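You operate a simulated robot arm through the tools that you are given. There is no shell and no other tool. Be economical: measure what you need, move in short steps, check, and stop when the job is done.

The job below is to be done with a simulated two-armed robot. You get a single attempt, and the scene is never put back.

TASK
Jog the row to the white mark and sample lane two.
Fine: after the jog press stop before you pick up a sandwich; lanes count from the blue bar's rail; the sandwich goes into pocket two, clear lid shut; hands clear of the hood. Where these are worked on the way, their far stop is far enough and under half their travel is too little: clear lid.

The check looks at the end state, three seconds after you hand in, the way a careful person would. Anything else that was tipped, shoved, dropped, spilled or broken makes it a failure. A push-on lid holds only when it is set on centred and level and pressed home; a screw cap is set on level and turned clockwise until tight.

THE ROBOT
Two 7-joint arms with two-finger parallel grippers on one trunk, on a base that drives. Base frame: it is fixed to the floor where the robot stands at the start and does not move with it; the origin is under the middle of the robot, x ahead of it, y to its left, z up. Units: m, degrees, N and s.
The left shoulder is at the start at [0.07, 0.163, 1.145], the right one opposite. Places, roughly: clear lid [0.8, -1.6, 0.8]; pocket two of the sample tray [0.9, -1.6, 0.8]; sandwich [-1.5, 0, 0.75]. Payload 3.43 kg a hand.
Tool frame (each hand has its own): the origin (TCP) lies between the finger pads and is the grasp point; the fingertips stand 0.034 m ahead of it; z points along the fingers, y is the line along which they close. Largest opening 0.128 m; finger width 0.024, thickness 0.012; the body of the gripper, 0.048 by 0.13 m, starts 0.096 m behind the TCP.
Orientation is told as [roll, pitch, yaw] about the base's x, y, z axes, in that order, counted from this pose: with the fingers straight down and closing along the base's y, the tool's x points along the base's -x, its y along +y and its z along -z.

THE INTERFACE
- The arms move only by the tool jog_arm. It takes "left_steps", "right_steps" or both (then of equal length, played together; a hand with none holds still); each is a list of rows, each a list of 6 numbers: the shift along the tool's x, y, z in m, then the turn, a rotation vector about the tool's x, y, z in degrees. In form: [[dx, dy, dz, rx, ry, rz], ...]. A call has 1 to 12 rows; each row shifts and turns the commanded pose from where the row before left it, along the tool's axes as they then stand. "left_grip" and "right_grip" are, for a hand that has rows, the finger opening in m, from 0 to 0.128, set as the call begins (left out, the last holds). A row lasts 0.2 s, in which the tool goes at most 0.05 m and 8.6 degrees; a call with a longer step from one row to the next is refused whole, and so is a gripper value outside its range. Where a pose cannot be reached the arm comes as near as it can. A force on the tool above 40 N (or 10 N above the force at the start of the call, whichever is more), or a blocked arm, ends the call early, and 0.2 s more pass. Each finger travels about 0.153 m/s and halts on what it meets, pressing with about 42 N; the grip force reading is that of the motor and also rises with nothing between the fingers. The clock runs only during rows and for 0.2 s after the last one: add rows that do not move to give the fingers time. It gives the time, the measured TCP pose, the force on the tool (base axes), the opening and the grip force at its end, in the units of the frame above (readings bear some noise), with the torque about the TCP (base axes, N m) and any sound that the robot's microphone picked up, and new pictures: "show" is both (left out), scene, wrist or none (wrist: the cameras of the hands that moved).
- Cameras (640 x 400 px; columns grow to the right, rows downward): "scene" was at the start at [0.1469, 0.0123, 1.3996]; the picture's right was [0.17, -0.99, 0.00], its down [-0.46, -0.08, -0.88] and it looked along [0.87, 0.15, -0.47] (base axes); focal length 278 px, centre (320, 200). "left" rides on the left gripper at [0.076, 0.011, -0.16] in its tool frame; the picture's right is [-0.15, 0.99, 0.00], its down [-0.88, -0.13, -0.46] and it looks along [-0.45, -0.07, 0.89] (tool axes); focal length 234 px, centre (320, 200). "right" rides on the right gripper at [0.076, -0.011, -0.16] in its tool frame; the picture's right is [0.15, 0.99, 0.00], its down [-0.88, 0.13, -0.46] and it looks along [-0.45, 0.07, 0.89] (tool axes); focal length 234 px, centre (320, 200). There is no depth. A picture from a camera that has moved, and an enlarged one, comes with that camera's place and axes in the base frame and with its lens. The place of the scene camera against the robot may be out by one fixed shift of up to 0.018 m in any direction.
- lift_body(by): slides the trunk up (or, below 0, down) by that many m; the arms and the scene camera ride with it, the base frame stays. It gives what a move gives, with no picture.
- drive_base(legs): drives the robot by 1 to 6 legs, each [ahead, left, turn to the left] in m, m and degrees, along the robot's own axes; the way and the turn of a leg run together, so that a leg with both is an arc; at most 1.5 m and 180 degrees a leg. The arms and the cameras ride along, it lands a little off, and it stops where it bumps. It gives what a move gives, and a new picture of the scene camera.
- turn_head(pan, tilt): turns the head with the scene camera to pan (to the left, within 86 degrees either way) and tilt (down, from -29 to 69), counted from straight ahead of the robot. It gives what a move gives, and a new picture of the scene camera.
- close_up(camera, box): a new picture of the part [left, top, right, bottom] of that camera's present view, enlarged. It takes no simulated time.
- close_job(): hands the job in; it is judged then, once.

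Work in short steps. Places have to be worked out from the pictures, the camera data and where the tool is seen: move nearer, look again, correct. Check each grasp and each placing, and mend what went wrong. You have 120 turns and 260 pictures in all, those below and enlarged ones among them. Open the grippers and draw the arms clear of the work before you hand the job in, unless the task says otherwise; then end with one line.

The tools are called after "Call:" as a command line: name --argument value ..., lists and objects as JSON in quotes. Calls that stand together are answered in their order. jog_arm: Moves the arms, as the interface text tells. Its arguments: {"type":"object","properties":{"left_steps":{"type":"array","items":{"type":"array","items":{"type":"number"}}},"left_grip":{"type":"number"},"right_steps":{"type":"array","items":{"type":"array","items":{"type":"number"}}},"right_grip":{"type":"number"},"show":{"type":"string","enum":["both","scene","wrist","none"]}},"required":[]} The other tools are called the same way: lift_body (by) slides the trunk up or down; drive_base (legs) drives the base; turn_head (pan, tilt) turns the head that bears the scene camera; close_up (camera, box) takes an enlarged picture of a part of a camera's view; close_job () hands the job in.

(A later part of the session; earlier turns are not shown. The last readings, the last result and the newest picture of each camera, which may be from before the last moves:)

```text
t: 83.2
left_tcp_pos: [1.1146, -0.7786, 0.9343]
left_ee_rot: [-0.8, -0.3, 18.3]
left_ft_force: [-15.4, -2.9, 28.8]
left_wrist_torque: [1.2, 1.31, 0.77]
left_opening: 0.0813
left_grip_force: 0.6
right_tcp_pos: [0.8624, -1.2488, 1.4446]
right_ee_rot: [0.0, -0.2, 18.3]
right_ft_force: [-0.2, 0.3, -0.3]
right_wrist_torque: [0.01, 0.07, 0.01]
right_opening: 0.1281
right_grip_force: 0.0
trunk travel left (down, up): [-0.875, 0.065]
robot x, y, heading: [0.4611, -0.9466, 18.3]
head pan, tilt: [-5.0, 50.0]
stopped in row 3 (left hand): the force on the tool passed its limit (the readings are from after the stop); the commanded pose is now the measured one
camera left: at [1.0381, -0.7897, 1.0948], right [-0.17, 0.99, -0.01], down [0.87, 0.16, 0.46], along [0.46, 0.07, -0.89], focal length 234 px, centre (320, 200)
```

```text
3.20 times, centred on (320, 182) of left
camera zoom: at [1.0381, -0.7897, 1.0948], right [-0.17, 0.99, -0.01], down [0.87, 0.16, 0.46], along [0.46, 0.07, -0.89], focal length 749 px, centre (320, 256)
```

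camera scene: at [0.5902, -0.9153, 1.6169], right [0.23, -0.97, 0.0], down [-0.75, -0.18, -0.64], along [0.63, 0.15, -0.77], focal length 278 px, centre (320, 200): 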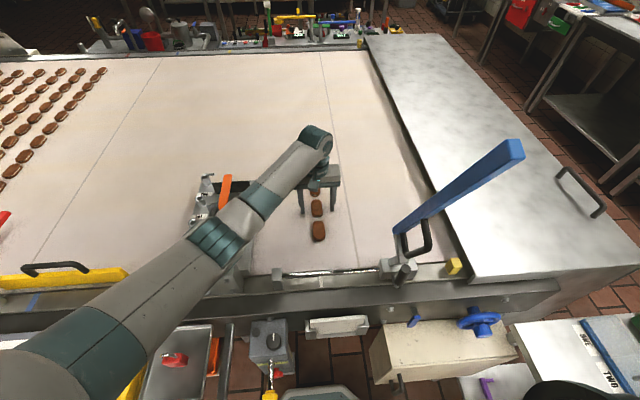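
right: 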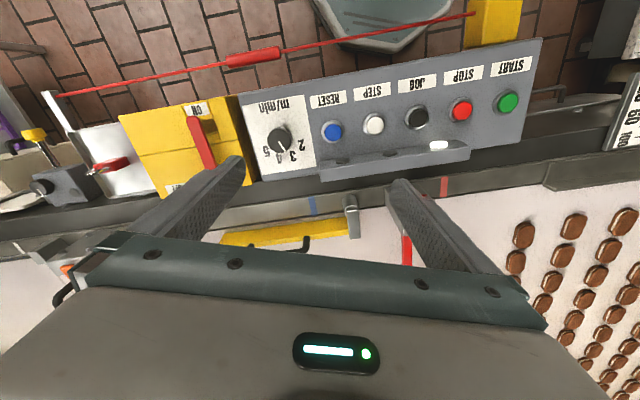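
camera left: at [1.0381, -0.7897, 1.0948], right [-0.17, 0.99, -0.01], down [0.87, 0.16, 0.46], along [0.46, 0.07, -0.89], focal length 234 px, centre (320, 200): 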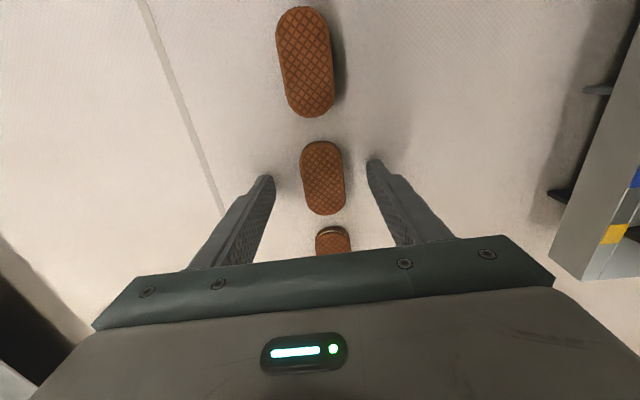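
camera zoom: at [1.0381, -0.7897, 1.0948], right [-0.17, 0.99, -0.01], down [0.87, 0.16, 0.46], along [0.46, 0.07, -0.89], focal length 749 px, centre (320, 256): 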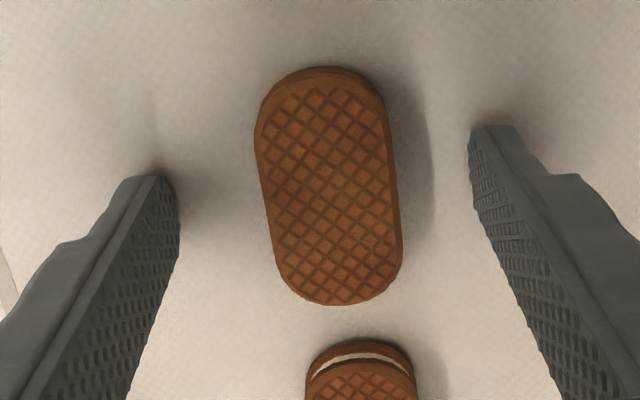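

Tips touched the belt (belt ≈0.900). I raise 4 mm to unload and close gradually on the sandwich.

Call:
jog_arm --left_steps '[[0, 0, -0.004, 0, 0, 0], [0, 0, 0, 0, 0, 0], [0, 0, 0, 0, 0, 0]]' --left_grip 0.042 --show "wrist"

Call:
jog_arm --left_steps '[[0, 0, 0, 0, 0, 0], [0, 0, 0, 0, 0, 0]]' --left_grip 0.034 --show "wrist"

```text
t: 84.0
left_tcp_pos: [1.116, -0.7767, 0.9346]
left_ee_rot: [-0.8, -0.3, 18.3]
left_ft_force: [-1.6, 5.4, 9.0]
left_wrist_torque: [0.41, 0.23, -0.04]
left_opening: 0.0447
left_grip_force: 2.5
right_tcp_pos: [0.8648, -1.2477, 1.4444]
right_ee_rot: [0.0, -0.1, 18.4]
right_ft_force: [0.2, -0.6, 0.2]
right_wrist_torque: [-0.01, 0.01, 0.01]
right_opening: 0.1281
right_grip_force: 0.1
trunk travel left (down, up): [-0.875, 0.065]
robot x, y, heading: [0.46, -0.9448, 18.2]
head pan, tilt: [-5.0, 50.0]
camera left: at [1.0401, -0.7879, 1.0946], right [-0.17, 0.99, -0.01], down [0.87, 0.16, 0.46], along [0.46, 0.07, -0.89], focal length 234 px, centre (320, 200)
```

left: 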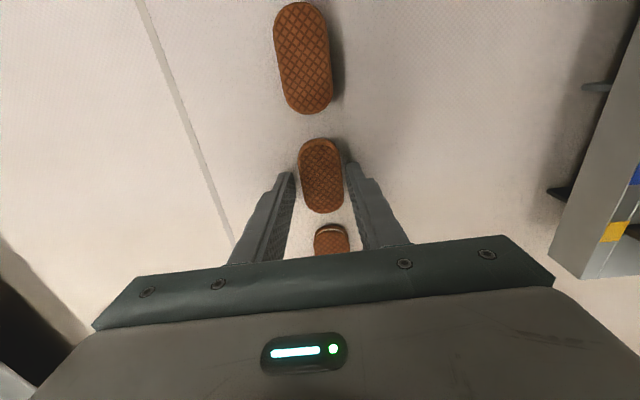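

```text
t: 84.6
left_tcp_pos: [1.1169, -0.777, 0.9338]
left_ee_rot: [-0.8, -0.3, 18.3]
left_ft_force: [-2.5, 4.1, 8.8]
left_wrist_torque: [0.34, 0.2, -0.07]
left_opening: 0.0364
left_grip_force: 1.8
right_tcp_pos: [0.8649, -1.2495, 1.4443]
right_ee_rot: [0.0, -0.1, 18.3]
right_ft_force: [-0.2, 0.0, -0.5]
right_wrist_torque: [-0.01, -0.02, 0.01]
right_opening: 0.1278
right_grip_force: 0.0
trunk travel left (down, up): [-0.875, 0.065]
robot x, y, heading: [0.46, -0.9452, 18.1]
head pan, tilt: [-5.0, 50.0]
camera left: at [1.0402, -0.7882, 1.0946], right [-0.17, 0.99, -0.01], down [0.87, 0.16, 0.46], along [0.46, 0.07, -0.89], focal length 234 px, centre (320, 200)
```

left: 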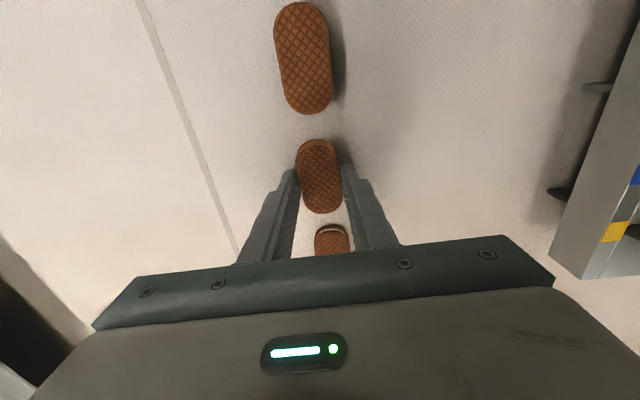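

Still slight belt pressure and finger friction; I raise 3 mm more and tighten.

Call:
jog_arm --left_steps '[[0, 0, -0.003, 0, 0, 0], [0, 0, 0, 0, 0, 0], [0, 0, 0, 0, 0, 0]]' --left_grip 0.03 --show "wrist"

```text
t: 85.4
left_tcp_pos: [1.1154, -0.7764, 0.9361]
left_ee_rot: [-0.8, -0.2, 18.3]
left_ft_force: [0.7, 1.0, 0.2]
left_wrist_torque: [-0.01, 0.0, 0.02]
left_opening: 0.0334
left_grip_force: 41.3
right_tcp_pos: [0.8665, -1.2486, 1.4431]
right_ee_rot: [0.0, 0.0, 18.5]
right_ft_force: [-0.3, 0.2, 0.2]
right_wrist_torque: [0.03, -0.07, 0.0]
right_opening: 0.1281
right_grip_force: 0.1
trunk travel left (down, up): [-0.875, 0.065]
robot x, y, heading: [0.4602, -0.945, 18.3]
head pan, tilt: [-5.0, 50.0]
camera left: at [1.0406, -0.7885, 1.0965], right [-0.17, 0.99, -0.01], down [0.87, 0.16, 0.46], along [0.46, 0.07, -0.89], focal length 234 px, centre (320, 200)
```

left: 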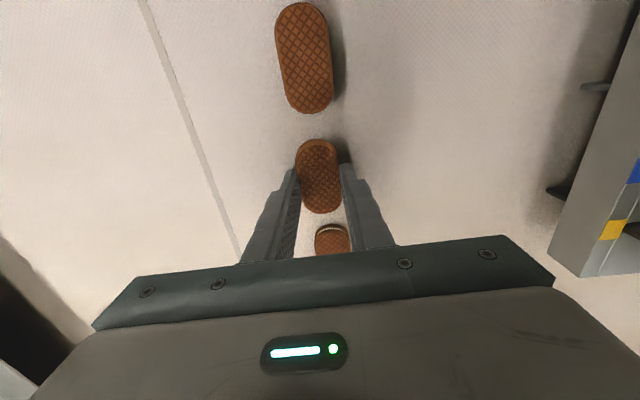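

Gripped at 0.033 m. Lift straight up.

Call:
jog_arm --left_steps '[[0, 0, -0.02, 0, 0, 0], [0, 0, -0.04, 0, 0, 0], [0, 0, -0.04, 0, 0, 0], [0, 0, -0.04, 0, 0, 0], [0, 0, -0.04, 0, 0, 0], [0, 0, -0.04, 0, 0, 0], [0, 0, -0.04, 0, 0, 0]]'

```text
t: 87.0
left_tcp_pos: [1.1128, -0.7743, 1.1991]
left_ee_rot: [-0.7, -0.2, 18.3]
left_ft_force: [-0.7, 0.0, 0.4]
left_wrist_torque: [0.01, -0.02, -0.03]
left_opening: 0.0333
left_grip_force: 42.0
right_tcp_pos: [0.8652, -1.2486, 1.4432]
right_ee_rot: [0.1, 0.0, 18.4]
right_ft_force: [0.0, 0.7, -0.3]
right_wrist_torque: [0.02, -0.01, 0.0]
right_opening: 0.1278
right_grip_force: 0.1
trunk travel left (down, up): [-0.875, 0.065]
robot x, y, heading: [0.458, -0.9464, 18.4]
head pan, tilt: [-5.0, 50.0]
camera scene: at [0.5892, -0.9154, 1.6168], right [0.23, -0.97, 0.0], down [-0.75, -0.18, -0.64], along [0.63, 0.15, -0.77], focal length 278 px, centre (320, 200)
camera left: at [1.0374, -0.7855, 1.3595], right [-0.17, 0.99, -0.01], down [0.87, 0.16, 0.46], along [0.46, 0.07, -0.89], focal length 234 px, centre (320, 200)
```

scene: 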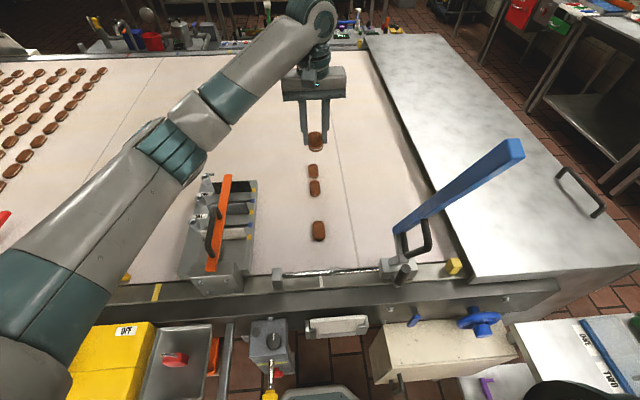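
left: 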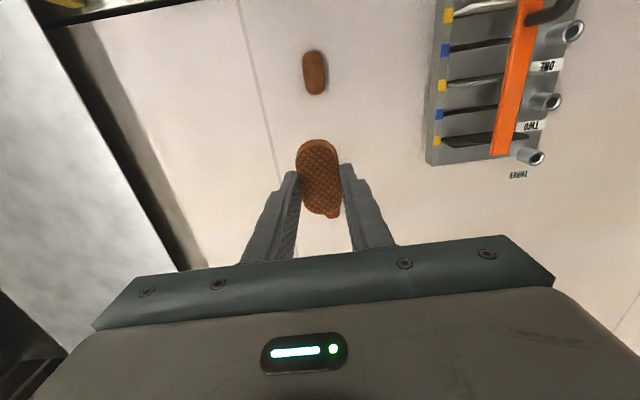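

Lane-2 sandwich is held, the others sit undisturbed. I retract the left hand toward the body (away from the blue bar) before backing off.

Call:
jog_arm --left_steps '[[0.035, 0.03, -0.015, 0, 0, 0], [0.035, 0.03, -0.015, 0, 0, 0], [0.035, 0.03, -0.015, 0, 0, 0], [0.035, 0.03, -0.015, 0, 0, 0], [0.035, 0.03, -0.015, 0, 0, 0], [0.035, 0.03, -0.015, 0, 0, 0], [0.035, 0.03, 0, 0, 0, 0]]' --show "none"

Call:
drive_base --legs '[[-0.36, 0, 0], [0, 0, -75]]'

Call:
turn_head --pan 5 --tilt 40

```text
t: 88.6
left_tcp_pos: [0.8111, -0.6503, 1.2857]
left_ee_rot: [-0.8, -0.2, 18.3]
left_ft_force: [-0.9, 0.5, -0.8]
left_wrist_torque: [-0.02, -0.04, -0.01]
left_opening: 0.0332
left_grip_force: 42.3
right_tcp_pos: [0.8634, -1.2468, 1.4443]
right_ee_rot: [-0.1, -0.2, 18.5]
right_ft_force: [0.2, -0.1, -1.2]
right_wrist_torque: [-0.01, -0.04, -0.02]
right_opening: 0.1278
right_grip_force: 0.0
trunk travel left (down, up): [-0.875, 0.065]
robot x, y, heading: [0.4654, -0.9471, 18.3]
head pan, tilt: [-5.0, 50.0]
```

```text
t: 94.1
left_tcp_pos: [0.4952, -1.3272, 1.2845]
left_ee_rot: [-0.8, -0.2, -57.3]
left_ft_force: [-0.6, 0.5, 0.7]
left_wrist_torque: [0.03, 0.02, 0.01]
left_opening: 0.0331
left_grip_force: 41.7
right_tcp_pos: [-0.0706, -1.5248, 1.4434]
right_ee_rot: [0.0, 0.0, -57.3]
right_ft_force: [-0.4, 0.6, -0.1]
right_wrist_torque: [0.0, 0.01, 0.01]
right_opening: 0.1278
right_grip_force: 0.0
trunk travel left (down, up): [-0.875, 0.065]
robot x, y, heading: [0.1252, -1.0577, -57.3]
head pan, tilt: [-5.0, 50.0]
camera scene: at [0.1922, -1.1704, 1.6169], right [-0.89, -0.47, 0.0], down [-0.36, 0.68, -0.64], along [0.3, -0.57, -0.77], focal length 278 px, centre (320, 200)
```

scene: 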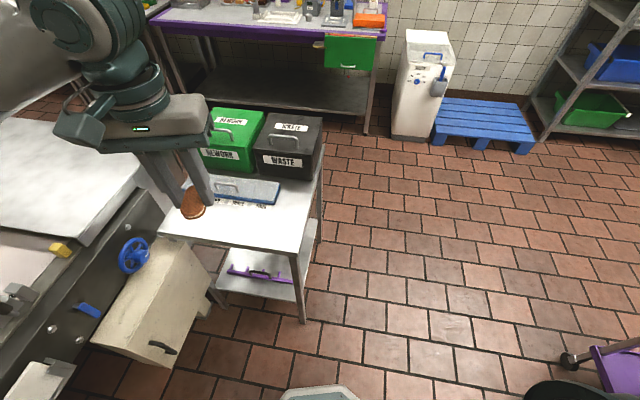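

```text
t: 94.8
left_tcp_pos: [0.4939, -1.3268, 1.2851]
left_ee_rot: [-0.7, -0.2, -57.3]
left_ft_force: [0.6, 0.8, -0.3]
left_wrist_torque: [0.01, -0.02, 0.01]
left_opening: 0.033
left_grip_force: 42.1
right_tcp_pos: [-0.07, -1.5264, 1.4437]
right_ee_rot: [0.1, 0.0, -57.1]
right_ft_force: [0.5, 0.2, -0.2]
right_wrist_torque: [-0.01, 0.02, 0.03]
right_opening: 0.1278
right_grip_force: 0.1
trunk travel left (down, up): [-0.875, 0.065]
robot x, y, heading: [0.1244, -1.0584, -57.2]
head pan, tilt: [5.0, 40.0]
camera scene: at [0.2079, -1.1696, 1.631], right [-0.79, -0.61, 0.0], down [-0.39, 0.51, -0.77], along [0.47, -0.61, -0.64], focal length 278 px, centre (320, 200)
```

scene: 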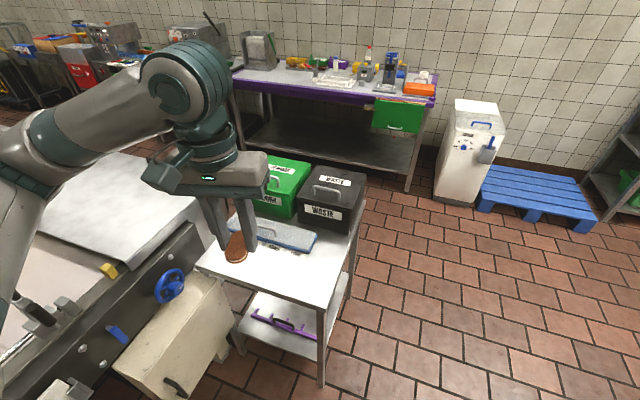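

The sample tray lies lengthwise on the table around (0.85,-1.67). I move the left hand (with sandwich) left, out of view, drive nearer and zoom in on the tray.

Call:
jog_arm --left_steps '[[0, 0.04, 0, 0, 0, 0], [0, 0.04, 0, 0, 0, 0], [0, 0.04, 0, 0, 0, 0], [0, 0.04, 0, 0, 0, 0], [0, 0.04, 0, 0, 0, 0]]' --show "none"

Call:
drive_base --legs '[[0.18, 0, 0]]'

Call:
close_up --camera "scene" --box '[176, 150, 400, 290]'

```text
t: 96.0
left_tcp_pos: [0.6632, -1.2139, 1.2834]
left_ee_rot: [-0.8, -0.3, -57.3]
left_ft_force: [0.2, -0.7, -0.9]
left_wrist_torque: [-0.02, -0.04, -0.04]
left_opening: 0.033
left_grip_force: 41.9
right_tcp_pos: [-0.0696, -1.5229, 1.4443]
right_ee_rot: [-0.1, -0.2, -57.2]
right_ft_force: [-0.4, 0.8, -0.3]
right_wrist_torque: [-0.04, -0.01, 0.01]
right_opening: 0.128
right_grip_force: 0.1
trunk travel left (down, up): [-0.875, 0.065]
robot x, y, heading: [0.1167, -1.0565, -57.1]
head pan, tilt: [5.0, 40.0]
```

```text
t: 97.6
left_tcp_pos: [0.7582, -1.3673, 1.2859]
left_ee_rot: [-0.6, -0.4, -57.3]
left_ft_force: [-0.2, -0.4, 0.1]
left_wrist_torque: [-0.05, -0.04, 0.0]
left_opening: 0.0333
left_grip_force: 41.8
right_tcp_pos: [0.0243, -1.6751, 1.4456]
right_ee_rot: [0.1, -0.2, -57.3]
right_ft_force: [-0.3, -0.4, 0.6]
right_wrist_torque: [-0.02, 0.0, -0.01]
right_opening: 0.128
right_grip_force: 0.0
trunk travel left (down, up): [-0.875, 0.065]
robot x, y, heading: [0.2164, -1.2081, -57.2]
head pan, tilt: [5.0, 40.0]
camera scene: at [0.3032, -1.319, 1.6315], right [-0.79, -0.61, 0.0], down [-0.39, 0.51, -0.77], along [0.47, -0.61, -0.64], focal length 278 px, centre (320, 200)
```

scene: 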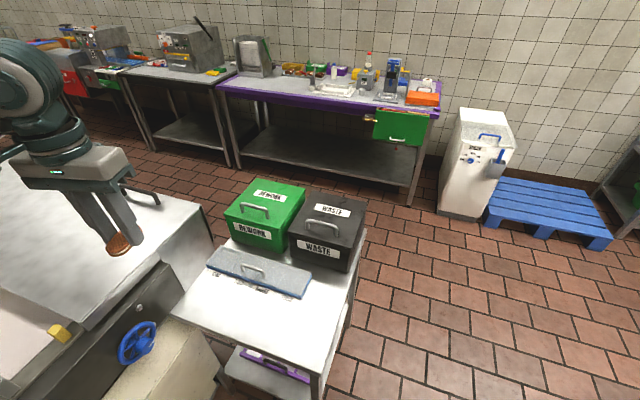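

```text
2.86 times, centred on (288, 220) of scene
camera zoom: at [0.3032, -1.319, 1.6315], right [-0.79, -0.61, 0.0], down [-0.39, 0.51, -0.77], along [0.47, -0.61, -0.64], focal length 795 px, centre (411, 143)
```

zoom: 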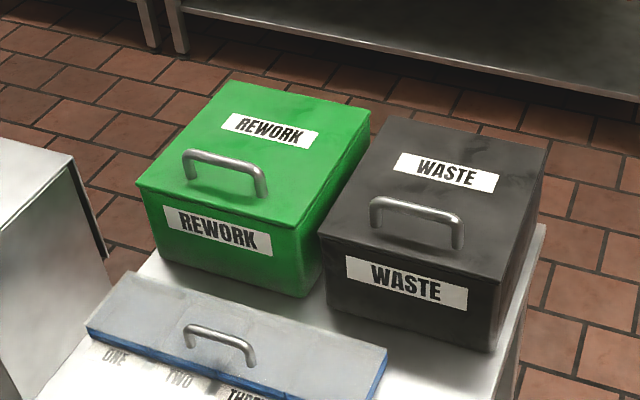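

Call:
close_up --camera "scene" --box '[192, 230, 336, 320]'

```text
4.44 times, centred on (264, 275) of scene
camera zoom: at [0.3032, -1.319, 1.6315], right [-0.79, -0.61, 0.0], down [-0.39, 0.51, -0.77], along [0.47, -0.61, -0.64], focal length 1237 px, centre (569, -133)
```

zoom: 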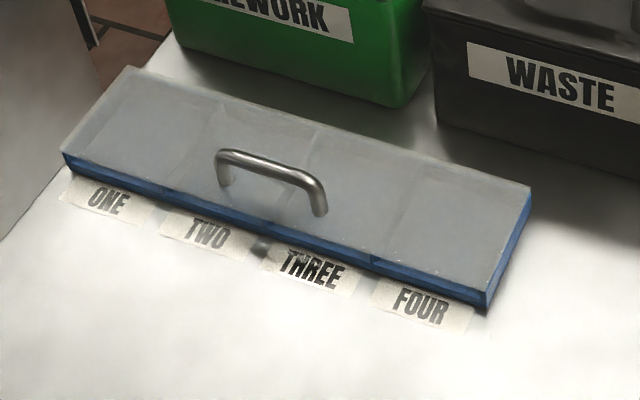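

A four-pocket tray with a clear hinged lid, handle near the middle; TWO is second from the far end, around (0.90,-1.66). I bring the left hand in, then move the base to about (0.2,-1.4) facing the tray, keeping away from the blue bar.

Call:
jog_arm --left_steps '[[0, -0.04, 0, 0, 0, 0], [0, -0.04, 0, 0, 0, 0], [0, -0.04, 0, 0, 0, 0], [0, -0.03, 0, 0, 0, 0]]' --show "none"

Call:
drive_base --legs '[[0.15, -0.115, 0], [0, 0, 32]]'

Call:
turn_head --pan -2 --tilt 48

```text
t: 98.6
left_tcp_pos: [0.6325, -1.4528, 1.2853]
left_ee_rot: [-0.6, -0.3, -57.4]
left_ft_force: [-0.3, 0.0, 0.1]
left_wrist_torque: [-0.01, 0.0, -0.01]
left_opening: 0.0332
left_grip_force: 42.3
right_tcp_pos: [0.0259, -1.6801, 1.4434]
right_ee_rot: [0.1, 0.1, -57.3]
right_ft_force: [-0.3, -0.2, 0.1]
right_wrist_torque: [0.05, 0.0, 0.01]
right_opening: 0.1281
right_grip_force: 0.0
trunk travel left (down, up): [-0.875, 0.065]
robot x, y, heading: [0.2188, -1.2099, -57.5]
head pan, tilt: [5.0, 40.0]
```

```text
t: 101.7
left_tcp_pos: [0.6807, -1.3798, 1.2844]
left_ee_rot: [-0.7, -0.3, -25.1]
left_ft_force: [0.8, 0.1, 0.0]
left_wrist_torque: [-0.02, -0.01, -0.01]
left_opening: 0.0332
left_grip_force: 42.0
right_tcp_pos: [0.2871, -1.8961, 1.4438]
right_ee_rot: [0.1, 0.0, -25.0]
right_ft_force: [0.4, 0.2, 0.4]
right_wrist_torque: [0.01, 0.0, 0.02]
right_opening: 0.128
right_grip_force: 0.2
trunk travel left (down, up): [-0.875, 0.065]
robot x, y, heading: [0.2018, -1.395, -24.9]
head pan, tilt: [5.0, 40.0]
camera scene: at [0.3333, -1.4502, 1.631], right [-0.34, -0.94, 0.0], down [-0.6, 0.22, -0.77], along [0.72, -0.26, -0.64], focal length 278 px, centre (320, 200)
```

scene: 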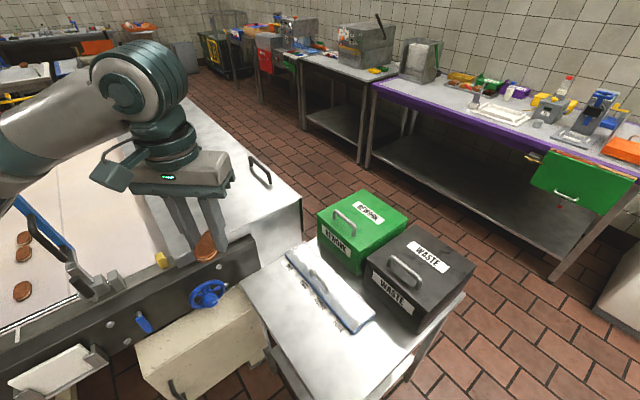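

```text
t: 102.4
left_tcp_pos: [0.6801, -1.3792, 1.2838]
left_ee_rot: [-0.7, -0.2, -25.1]
left_ft_force: [0.7, -0.4, 0.2]
left_wrist_torque: [0.0, 0.01, -0.01]
left_opening: 0.0331
left_grip_force: 42.5
right_tcp_pos: [0.2883, -1.8938, 1.4422]
right_ee_rot: [-0.1, 0.1, -25.1]
right_ft_force: [0.6, 0.7, -0.4]
right_wrist_torque: [0.01, -0.01, 0.02]
right_opening: 0.128
right_grip_force: 0.0
trunk travel left (down, up): [-0.875, 0.065]
robot x, y, heading: [0.203, -1.3935, -25.1]
head pan, tilt: [-2.0, 48.0]
camera scene: at [0.324, -1.4559, 1.6196], right [-0.46, -0.89, 0.0], down [-0.66, 0.34, -0.67], along [0.6, -0.3, -0.74], focal length 278 px, centre (320, 200)
```

scene: 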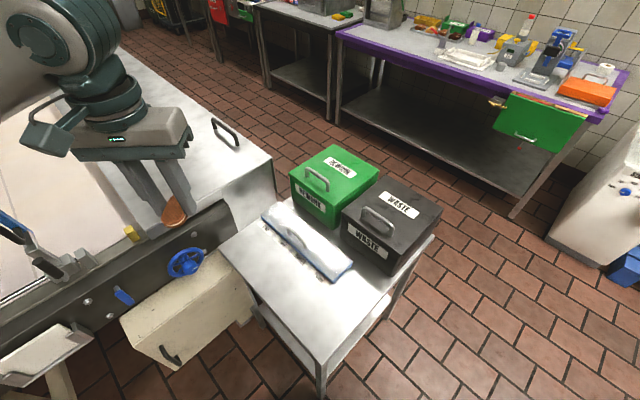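

Good vantage. Zoom on the tray for the handle and hinge side.

Call:
close_up --camera "scene" --box '[248, 190, 360, 290]'

```text
4.00 times, centred on (304, 240) of scene
camera zoom: at [0.324, -1.4559, 1.6196], right [-0.46, -0.89, 0.0], down [-0.66, 0.34, -0.67], along [0.6, -0.3, -0.74], focal length 1114 px, centre (384, 40)
```

zoom: 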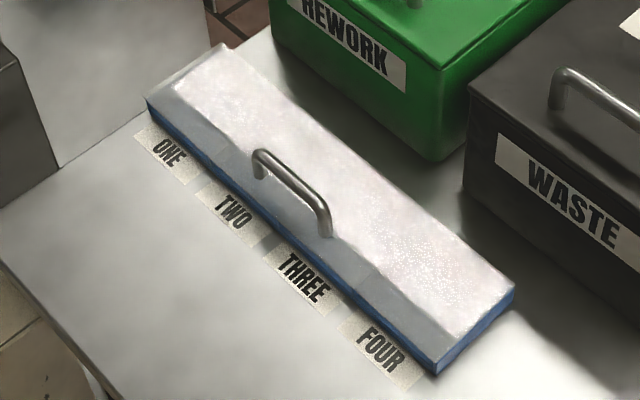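

With lid top ≈0.87: tray centre ≈(0.81,-1.64), pocket two ≈(0.855,-1.625), handle ≈(0.803,-1.614) near the front edge, hinge at the back. I bring the right hand high above the handle.

Call:
jog_arm --right_steps '[[-0.029, 0.0393, 0, 0, 0, 0], [-0.029, 0.0393, 0, 0, 0, 0], [-0.029, 0.0393, 0, 0, 0, 0], [-0.029, 0.0393, 0, 0, 0, 0], [-0.029, 0.0393, 0, 0, 0, 0], [-0.029, 0.0393, 0, 0, 0, 0], [-0.029, 0.0393, 0, 0, 0, 0], [-0.029, 0.0393, 0, 0, 0, 0], [-0.029, 0.0393, 0, 0, 0, 0], [-0.029, 0.0393, 0, 0, 0, 0]]' --show "scene"

```text
t: 104.6
left_tcp_pos: [0.6837, -1.3769, 1.2831]
left_ee_rot: [-1.0, -0.2, -25.3]
left_ft_force: [0.0, 0.8, 0.7]
left_wrist_torque: [0.01, 0.02, 0.03]
left_opening: 0.0331
left_grip_force: 42.0
right_tcp_pos: [0.7216, -1.6613, 1.4406]
right_ee_rot: [-0.1, 0.0, -25.1]
right_ft_force: [0.3, 0.2, 0.6]
right_wrist_torque: [-0.03, 0.05, 0.0]
right_opening: 0.1281
right_grip_force: 0.0
trunk travel left (down, up): [-0.875, 0.065]
robot x, y, heading: [0.1991, -1.3938, -25.1]
head pan, tilt: [-2.0, 48.0]
camera scene: at [0.3272, -1.4536, 1.6194], right [-0.46, -0.89, 0.0], down [-0.66, 0.34, -0.67], along [0.59, -0.31, -0.74], focal length 278 px, centre (320, 200)
```

scene: 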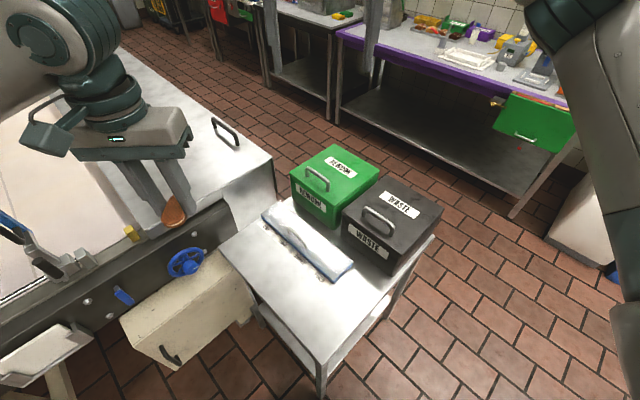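

I yaw the right hand to 18° (closing across the handle bar), shift over the handle, and descend partly.

Call:
jog_arm --right_steps '[[0, 0, 0.04, 0, 0, -7.2], [0, 0, 0.04, 0, 0, -7.2], [0, 0, 0.04, 0, 0, -7.2], [0, 0, 0.04, 0, 0, -7.2], [0, 0, 0.04, 0, 0, -7.2], [0, 0, 0.04, 0, 0, -7.2], [-0.046, 0.01, 0, 0, 0, 0], [-0.046, 0.01, 0, 0, 0, 0]]' --right_grip 0.07

```text
t: 106.4
left_tcp_pos: [0.6831, -1.3741, 1.2828]
left_ee_rot: [-0.9, -0.3, -25.1]
left_ft_force: [0.2, 0.3, -0.7]
left_wrist_torque: [0.0, 0.02, 0.01]
left_opening: 0.0332
left_grip_force: 41.7
right_tcp_pos: [0.7994, -1.6105, 1.2028]
right_ee_rot: [-0.1, 0.2, 18.2]
right_ft_force: [0.3, 0.5, 0.3]
right_wrist_torque: [-0.02, 0.0, 0.0]
right_opening: 0.0701
right_grip_force: 0.2
trunk travel left (down, up): [-0.875, 0.065]
robot x, y, heading: [0.2036, -1.3949, -25.1]
head pan, tilt: [-2.0, 48.0]
camera scene: at [0.3269, -1.4524, 1.6194], right [-0.46, -0.89, 0.0], down [-0.66, 0.34, -0.67], along [0.59, -0.31, -0.74], focal length 278 px, centre (320, 200)
camera right: at [0.7312, -1.6433, 1.3629], right [-0.45, 0.89, 0.0], down [0.8, 0.4, 0.45], along [0.41, 0.2, -0.89], focal length 234 px, centre (320, 200)
```

scene: 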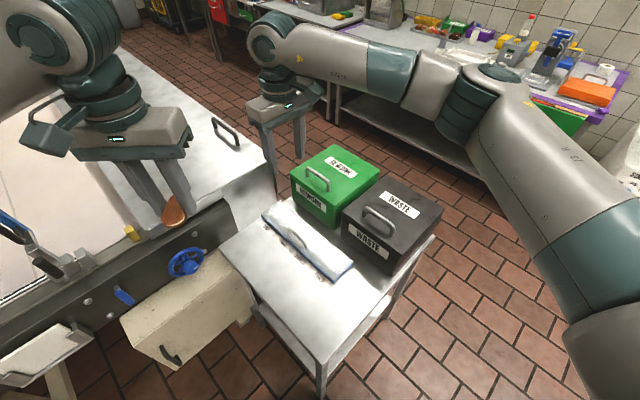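
right: 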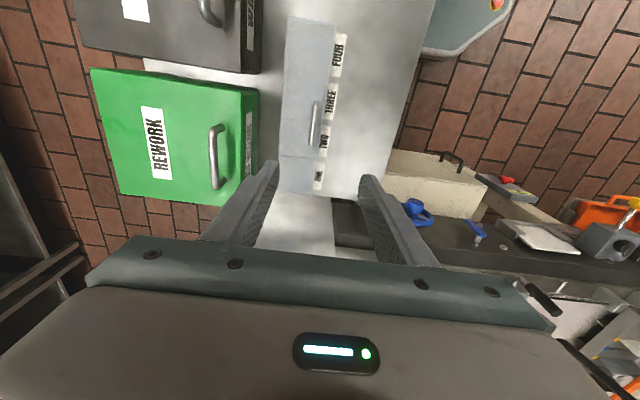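

Wrist view agrees: handle ≈(0.803,-1.621). I correct 1 cm and descend to z≈1.0.

Call:
jog_arm --right_steps '[[0, -0.011, 0.04, 0, 0, 0], [0, 0, 0.045, 0, 0, 0], [0, 0, 0.045, 0, 0, 0], [0, 0, 0.045, 0, 0, 0], [0, 0, 0.025, 0, 0, 0]]'

```text
t: 107.6
left_tcp_pos: [0.683, -1.3798, 1.2845]
left_ee_rot: [-0.8, -0.2, -25.1]
left_ft_force: [-0.7, 0.2, -0.2]
left_wrist_torque: [0.01, -0.02, 0.0]
left_opening: 0.033
left_grip_force: 42.6
right_tcp_pos: [0.8039, -1.624, 0.9997]
right_ee_rot: [0.0, 0.0, 18.2]
right_ft_force: [0.8, -0.3, 0.5]
right_wrist_torque: [-0.02, 0.03, 0.02]
right_opening: 0.07
right_grip_force: 0.0
trunk travel left (down, up): [-0.875, 0.065]
robot x, y, heading: [0.2008, -1.3948, -24.9]
head pan, tilt: [-2.0, 48.0]
camera scene: at [0.325, -1.4554, 1.6196], right [-0.46, -0.89, 0.0], down [-0.66, 0.34, -0.67], along [0.59, -0.31, -0.74], focal length 278 px, centre (320, 200)
camera right: at [0.7345, -1.6574, 1.16], right [-0.45, 0.89, 0.0], down [0.8, 0.4, 0.46], along [0.41, 0.2, -0.89], focal length 234 px, centre (320, 200)
```

scene: 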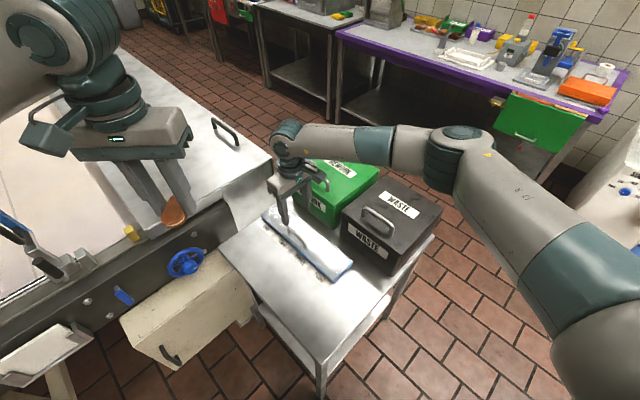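
right: 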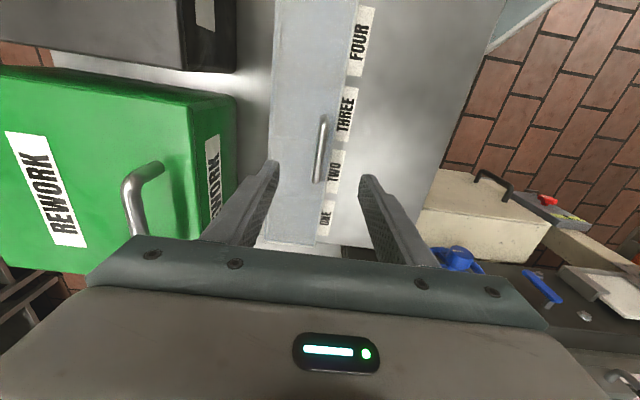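

Handle triangulates to z≈0.84, (0.81,-1.62). Descend 10 cm more, checking.

Call:
jog_arm --right_steps '[[-0.004, 0.001, 0.04, 0, 0, 0], [0, 0, 0.04, 0, 0, 0], [0, 0, 0.02, 0, 0, 0]]'

Call:
close_up --camera "scene" --box '[240, 150, 368, 270]'

```text
t: 108.4
left_tcp_pos: [0.6803, -1.3781, 1.2854]
left_ee_rot: [-0.6, -0.3, -25.1]
left_ft_force: [0.2, 0.6, -0.8]
left_wrist_torque: [-0.01, -0.02, -0.01]
left_opening: 0.0333
left_grip_force: 42.3
right_tcp_pos: [0.8066, -1.6223, 0.9028]
right_ee_rot: [0.1, -0.2, 18.1]
right_ft_force: [0.9, 0.5, -0.8]
right_wrist_torque: [0.01, 0.01, 0.03]
right_opening: 0.0699
right_grip_force: 0.0
trunk travel left (down, up): [-0.875, 0.065]
robot x, y, heading: [0.2038, -1.395, -24.9]
head pan, tilt: [-2.0, 48.0]
camera scene: at [0.3238, -1.4558, 1.6197], right [-0.46, -0.89, 0.0], down [-0.66, 0.34, -0.67], along [0.6, -0.31, -0.74], focal length 278 px, centre (320, 200)
camera right: at [0.7371, -1.6562, 1.0633], right [-0.45, 0.89, 0.0], down [0.8, 0.4, 0.46], along [0.41, 0.2, -0.89], focal length 234 px, centre (320, 200)
```

scene: 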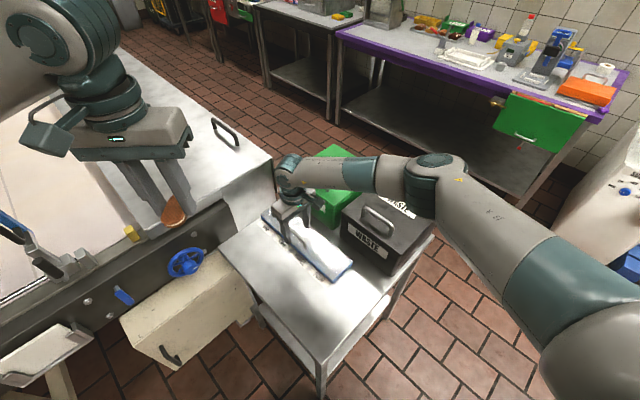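
right: 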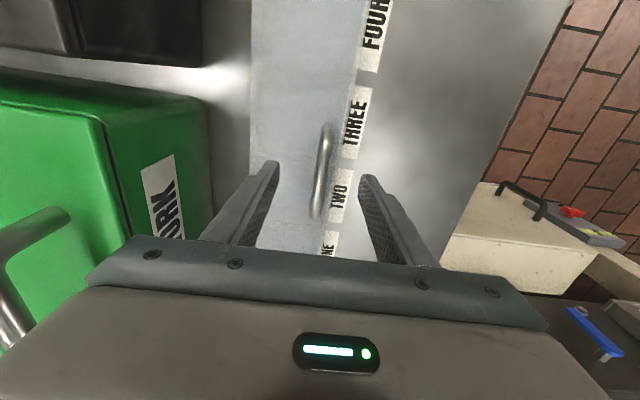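

```text
3.33 times, centred on (304, 210) of scene
camera zoom: at [0.3238, -1.4558, 1.6197], right [-0.46, -0.89, 0.0], down [-0.66, 0.34, -0.67], along [0.6, -0.31, -0.74], focal length 928 px, centre (373, 167)
```

zoom: 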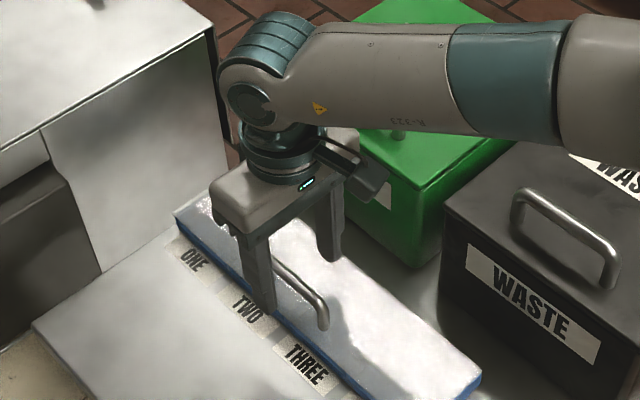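

Handle refines to ≈(0.818,-1.616,0.80). Continue down 6 cm with a small forward shift.

Call:
jog_arm --right_steps '[[-0.008, 0.002, 0.025, 0, 0, 0], [-0.004, 0, 0.02, 0, 0, 0], [0, 0, 0.015, 0, 0, 0]]'

Call:
close_up --camera "scene" --box '[240, 150, 368, 270]'

```text
t: 109.0
left_tcp_pos: [0.6788, -1.3793, 1.2852]
left_ee_rot: [-0.8, -0.3, -25.2]
left_ft_force: [0.2, 0.1, 0.0]
left_wrist_torque: [-0.03, -0.01, -0.04]
left_opening: 0.0333
left_grip_force: 41.9
right_tcp_pos: [0.8145, -1.6178, 0.8643]
right_ee_rot: [-0.2, 0.1, 18.0]
right_ft_force: [-6.4, 0.3, 10.3]
right_wrist_torque: [-0.42, -0.05, -0.15]
right_opening: 0.0696
right_grip_force: 0.1
trunk travel left (down, up): [-0.875, 0.065]
robot x, y, heading: [0.1998, -1.3979, -25.1]
head pan, tilt: [-2.0, 48.0]
stopped in row 3 (right hand): the force on the tool passed its limit (the readings are from after the stop); the commanded pose is now the measured one
camera scene: at [0.3211, -1.4553, 1.6198], right [-0.46, -0.89, 0.0], down [-0.66, 0.34, -0.67], along [0.6, -0.31, -0.74], focal length 278 px, centre (320, 200)
camera right: at [0.746, -1.6498, 1.0251], right [-0.44, 0.9, 0.0], down [0.8, 0.4, 0.45], along [0.41, 0.2, -0.89], focal length 234 px, centre (320, 200)
```

scene: 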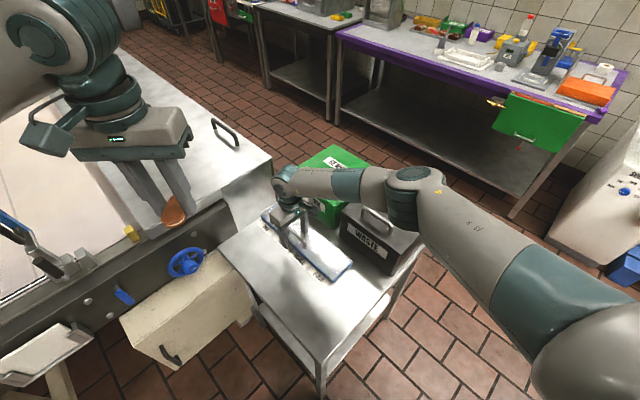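
right: 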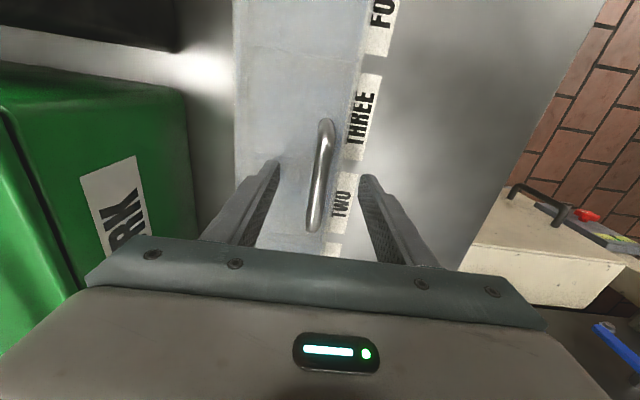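

```text
3.33 times, centred on (304, 210) of scene
camera zoom: at [0.3211, -1.4553, 1.6198], right [-0.46, -0.89, 0.0], down [-0.66, 0.34, -0.67], along [0.6, -0.31, -0.74], focal length 928 px, centre (373, 167)
```

zoom: 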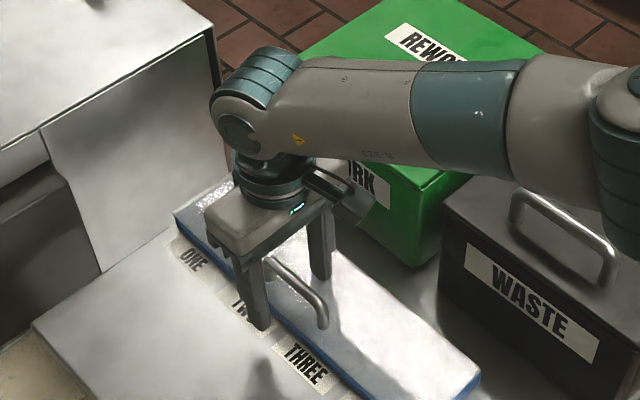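

The far finger touched the lid top: lid ≈0.830, handle bar ≈0.86 right between the pads. I raise 3 mm and close on the bar.

Call:
jog_arm --right_steps '[[0, 0, -0.003, 0, 0, 0], [0, 0, 0, 0, 0, 0], [0, 0, 0, 0, 0, 0]]' --right_grip 0.0 --show "wrist"

```text
t: 109.8
left_tcp_pos: [0.6825, -1.379, 1.2835]
left_ee_rot: [-0.6, -0.2, -25.2]
left_ft_force: [0.2, 0.3, -0.7]
left_wrist_torque: [0.0, -0.01, 0.01]
left_opening: 0.0329
left_grip_force: 42.0
right_tcp_pos: [0.8175, -1.6193, 0.8653]
right_ee_rot: [-0.3, 0.1, 17.9]
right_ft_force: [5.0, -3.4, -3.9]
right_wrist_torque: [0.3, -0.62, -0.03]
right_opening: 0.0111
right_grip_force: 45.0
trunk travel left (down, up): [-0.875, 0.065]
robot x, y, heading: [0.2015, -1.3959, -25.2]
head pan, tilt: [-2.0, 48.0]
camera right: at [0.7492, -1.6512, 1.0262], right [-0.44, 0.9, 0.0], down [0.8, 0.4, 0.45], along [0.41, 0.2, -0.89], focal length 234 px, centre (320, 200)
```

right: 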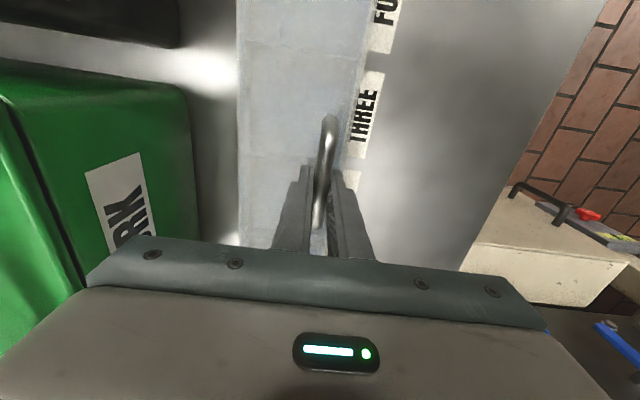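

The bar is gripped. I lift along the hinge arc (hinge at the back edge, radius ≈0.08) for the first 30°.

Call:
jog_arm --right_steps '[[0, -0.007, -0.012, 0, 0, 0], [0, -0.009, -0.0105, 0, 0, 0], [0, -0.011, -0.009, 0, 0, 0]]'

Call:
close_up --camera "scene" --box '[240, 150, 368, 270]'

```text
t: 110.6
left_tcp_pos: [0.68, -1.3796, 1.2846]
left_ee_rot: [-0.7, -0.2, -25.2]
left_ft_force: [0.2, 0.1, -1.8]
left_wrist_torque: [0.01, 0.0, 0.01]
left_opening: 0.033
left_grip_force: 42.2
right_tcp_pos: [0.8248, -1.6431, 0.8998]
right_ee_rot: [-0.3, 0.1, 18.0]
right_ft_force: [0.4, 5.6, 2.9]
right_wrist_torque: [0.19, -0.17, 0.32]
right_opening: 0.0114
right_grip_force: 44.9
trunk travel left (down, up): [-0.875, 0.065]
robot x, y, heading: [0.202, -1.3968, -25.2]
head pan, tilt: [-2.0, 48.0]
camera scene: at [0.3238, -1.4552, 1.6198], right [-0.46, -0.89, 0.0], down [-0.66, 0.34, -0.67], along [0.6, -0.31, -0.74], focal length 278 px, centre (320, 200)
camera right: at [0.7562, -1.6747, 1.0602], right [-0.44, 0.9, 0.0], down [0.8, 0.4, 0.45], along [0.41, 0.2, -0.89], focal length 234 px, centre (320, 200)
```

scene: 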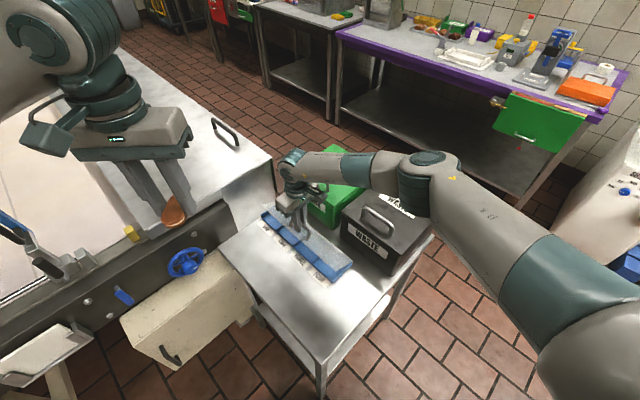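
right: 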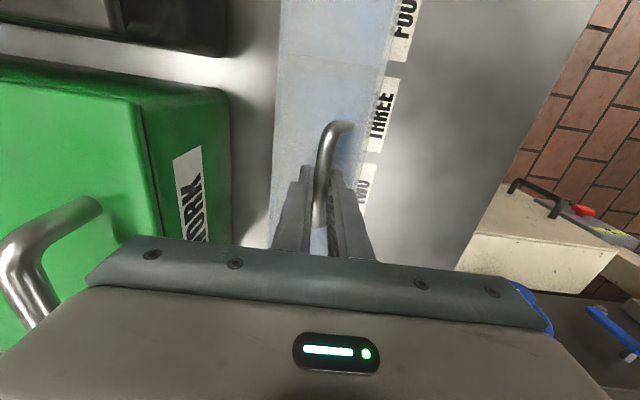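

```text
3.33 times, centred on (304, 210) of scene
camera zoom: at [0.3238, -1.4552, 1.6198], right [-0.46, -0.89, 0.0], down [-0.66, 0.34, -0.67], along [0.6, -0.31, -0.74], focal length 928 px, centre (373, 167)
```

zoom: 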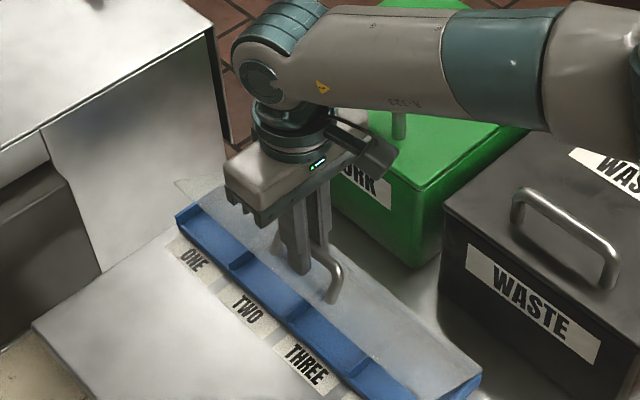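

The lid is opening smoothly. Continue the arc to about 60°.

Call:
jog_arm --right_steps '[[0, -0.012, -0.007, 0, 0, 0], [0, -0.013, -0.0045, 0, 0, 0], [0, -0.0135, -0.002, 0, 0, 0]]'

Call:
close_up --camera "scene" --box '[240, 150, 368, 270]'

```text
t: 111.4
left_tcp_pos: [0.6811, -1.3764, 1.2855]
left_ee_rot: [-0.8, -0.3, -25.2]
left_ft_force: [0.6, 0.5, 0.4]
left_wrist_torque: [0.0, 0.0, 0.03]
left_opening: 0.0333
left_grip_force: 41.8
right_tcp_pos: [0.8366, -1.679, 0.9138]
right_ee_rot: [-0.2, 0.0, 17.9]
right_ft_force: [2.8, 4.1, 12.4]
right_wrist_torque: [0.32, -0.52, 0.81]
right_opening: 0.0116
right_grip_force: 45.3
trunk travel left (down, up): [-0.875, 0.065]
robot x, y, heading: [0.2002, -1.3975, -24.9]
head pan, tilt: [-2.0, 48.0]
camera scene: at [0.323, -1.4548, 1.6199], right [-0.46, -0.89, 0.0], down [-0.66, 0.34, -0.67], along [0.6, -0.31, -0.74], focal length 278 px, centre (320, 200)
camera right: at [0.768, -1.7122, 1.0735], right [-0.44, 0.9, 0.0], down [0.8, 0.4, 0.46], along [0.41, 0.2, -0.89], focal length 234 px, centre (320, 200)
```

scene: 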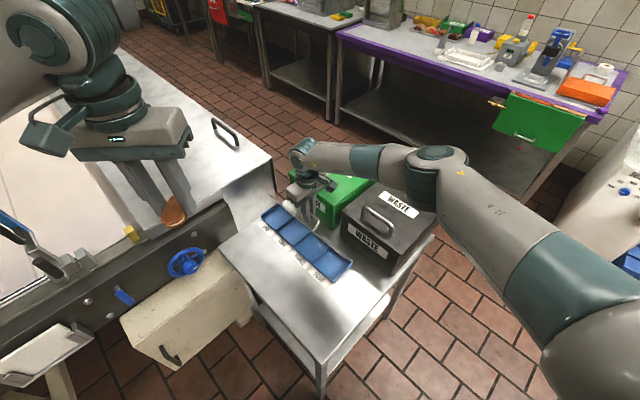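
right: 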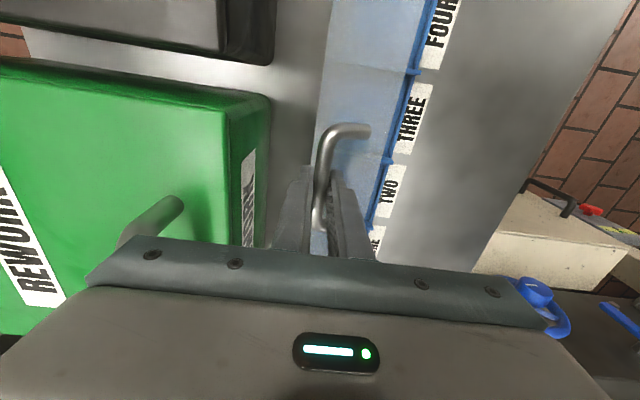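

```text
3.33 times, centred on (304, 210) of scene
camera zoom: at [0.323, -1.4548, 1.6199], right [-0.46, -0.89, 0.0], down [-0.66, 0.34, -0.67], along [0.6, -0.31, -0.74], focal length 928 px, centre (373, 167)
```

zoom: 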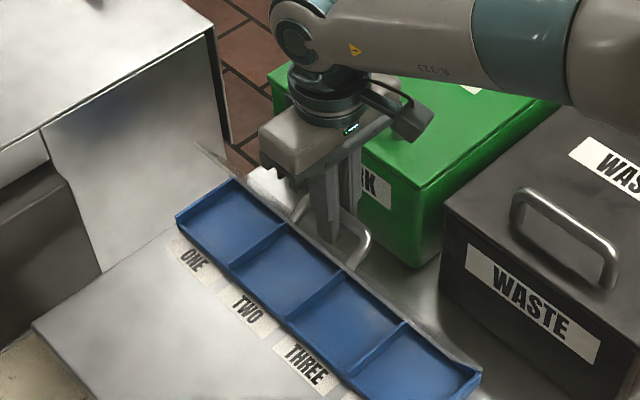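

The lid is near 65–70°, but the gripper body nears the REWORK box's handle. I tilt the hand about the bar so its body leans back toward the front, before pushing the lid further.

Call:
jog_arm --right_steps '[[0, 0, 0, 8, 0, 0], [0, 0, 0, 8, 0, 0], [0, 0, 0, 8, 0, 0], [0, 0, 0, 8, 0, 0]]'

Call:
close_up --camera "scene" --box '[240, 150, 368, 270]'

```text
t: 112.4
left_tcp_pos: [0.6809, -1.3771, 1.2833]
left_ee_rot: [-0.8, -0.3, -25.2]
left_ft_force: [-0.1, -0.4, -1.1]
left_wrist_torque: [-0.01, -0.02, 0.0]
left_opening: 0.0329
left_grip_force: 42.1
right_tcp_pos: [0.8361, -1.6791, 0.9106]
right_ee_rot: [-32.3, 0.4, 17.8]
right_ft_force: [2.4, 5.4, -1.9]
right_wrist_torque: [0.2, -0.07, 1.01]
right_opening: 0.0117
right_grip_force: 45.0
trunk travel left (down, up): [-0.875, 0.065]
robot x, y, heading: [0.1988, -1.3991, -25.1]
head pan, tilt: [-2.0, 48.0]
camera scene: at [0.3252, -1.454, 1.6194], right [-0.46, -0.89, 0.0], down [-0.66, 0.34, -0.67], along [0.59, -0.31, -0.74], focal length 278 px, centre (320, 200)
camera right: at [0.7418, -1.6295, 1.0525], right [-0.4, 0.75, -0.53], down [0.73, 0.61, 0.31], along [0.55, -0.26, -0.79], focal length 234 px, centre (320, 200)
```

scene: 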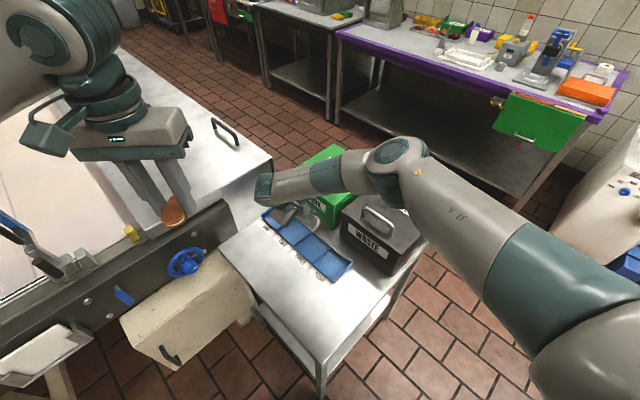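
right: 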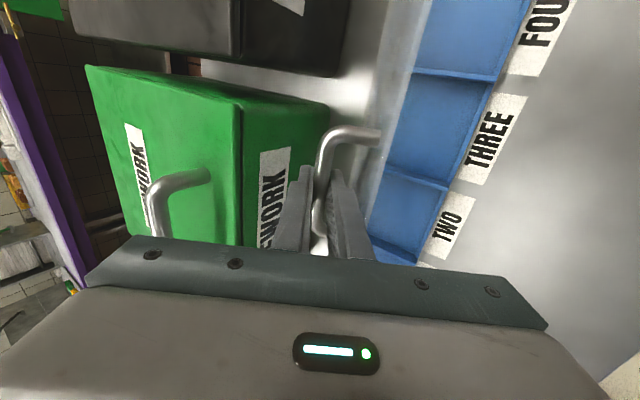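

```text
3.33 times, centred on (304, 210) of scene
camera zoom: at [0.3252, -1.454, 1.6194], right [-0.46, -0.89, 0.0], down [-0.66, 0.34, -0.67], along [0.59, -0.31, -0.74], focal length 928 px, centre (373, 167)
```

zoom: 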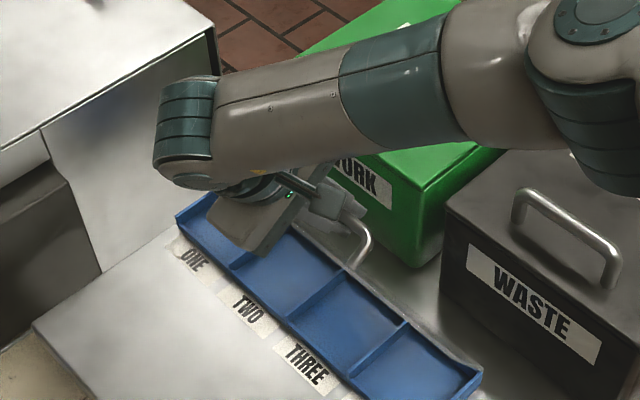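

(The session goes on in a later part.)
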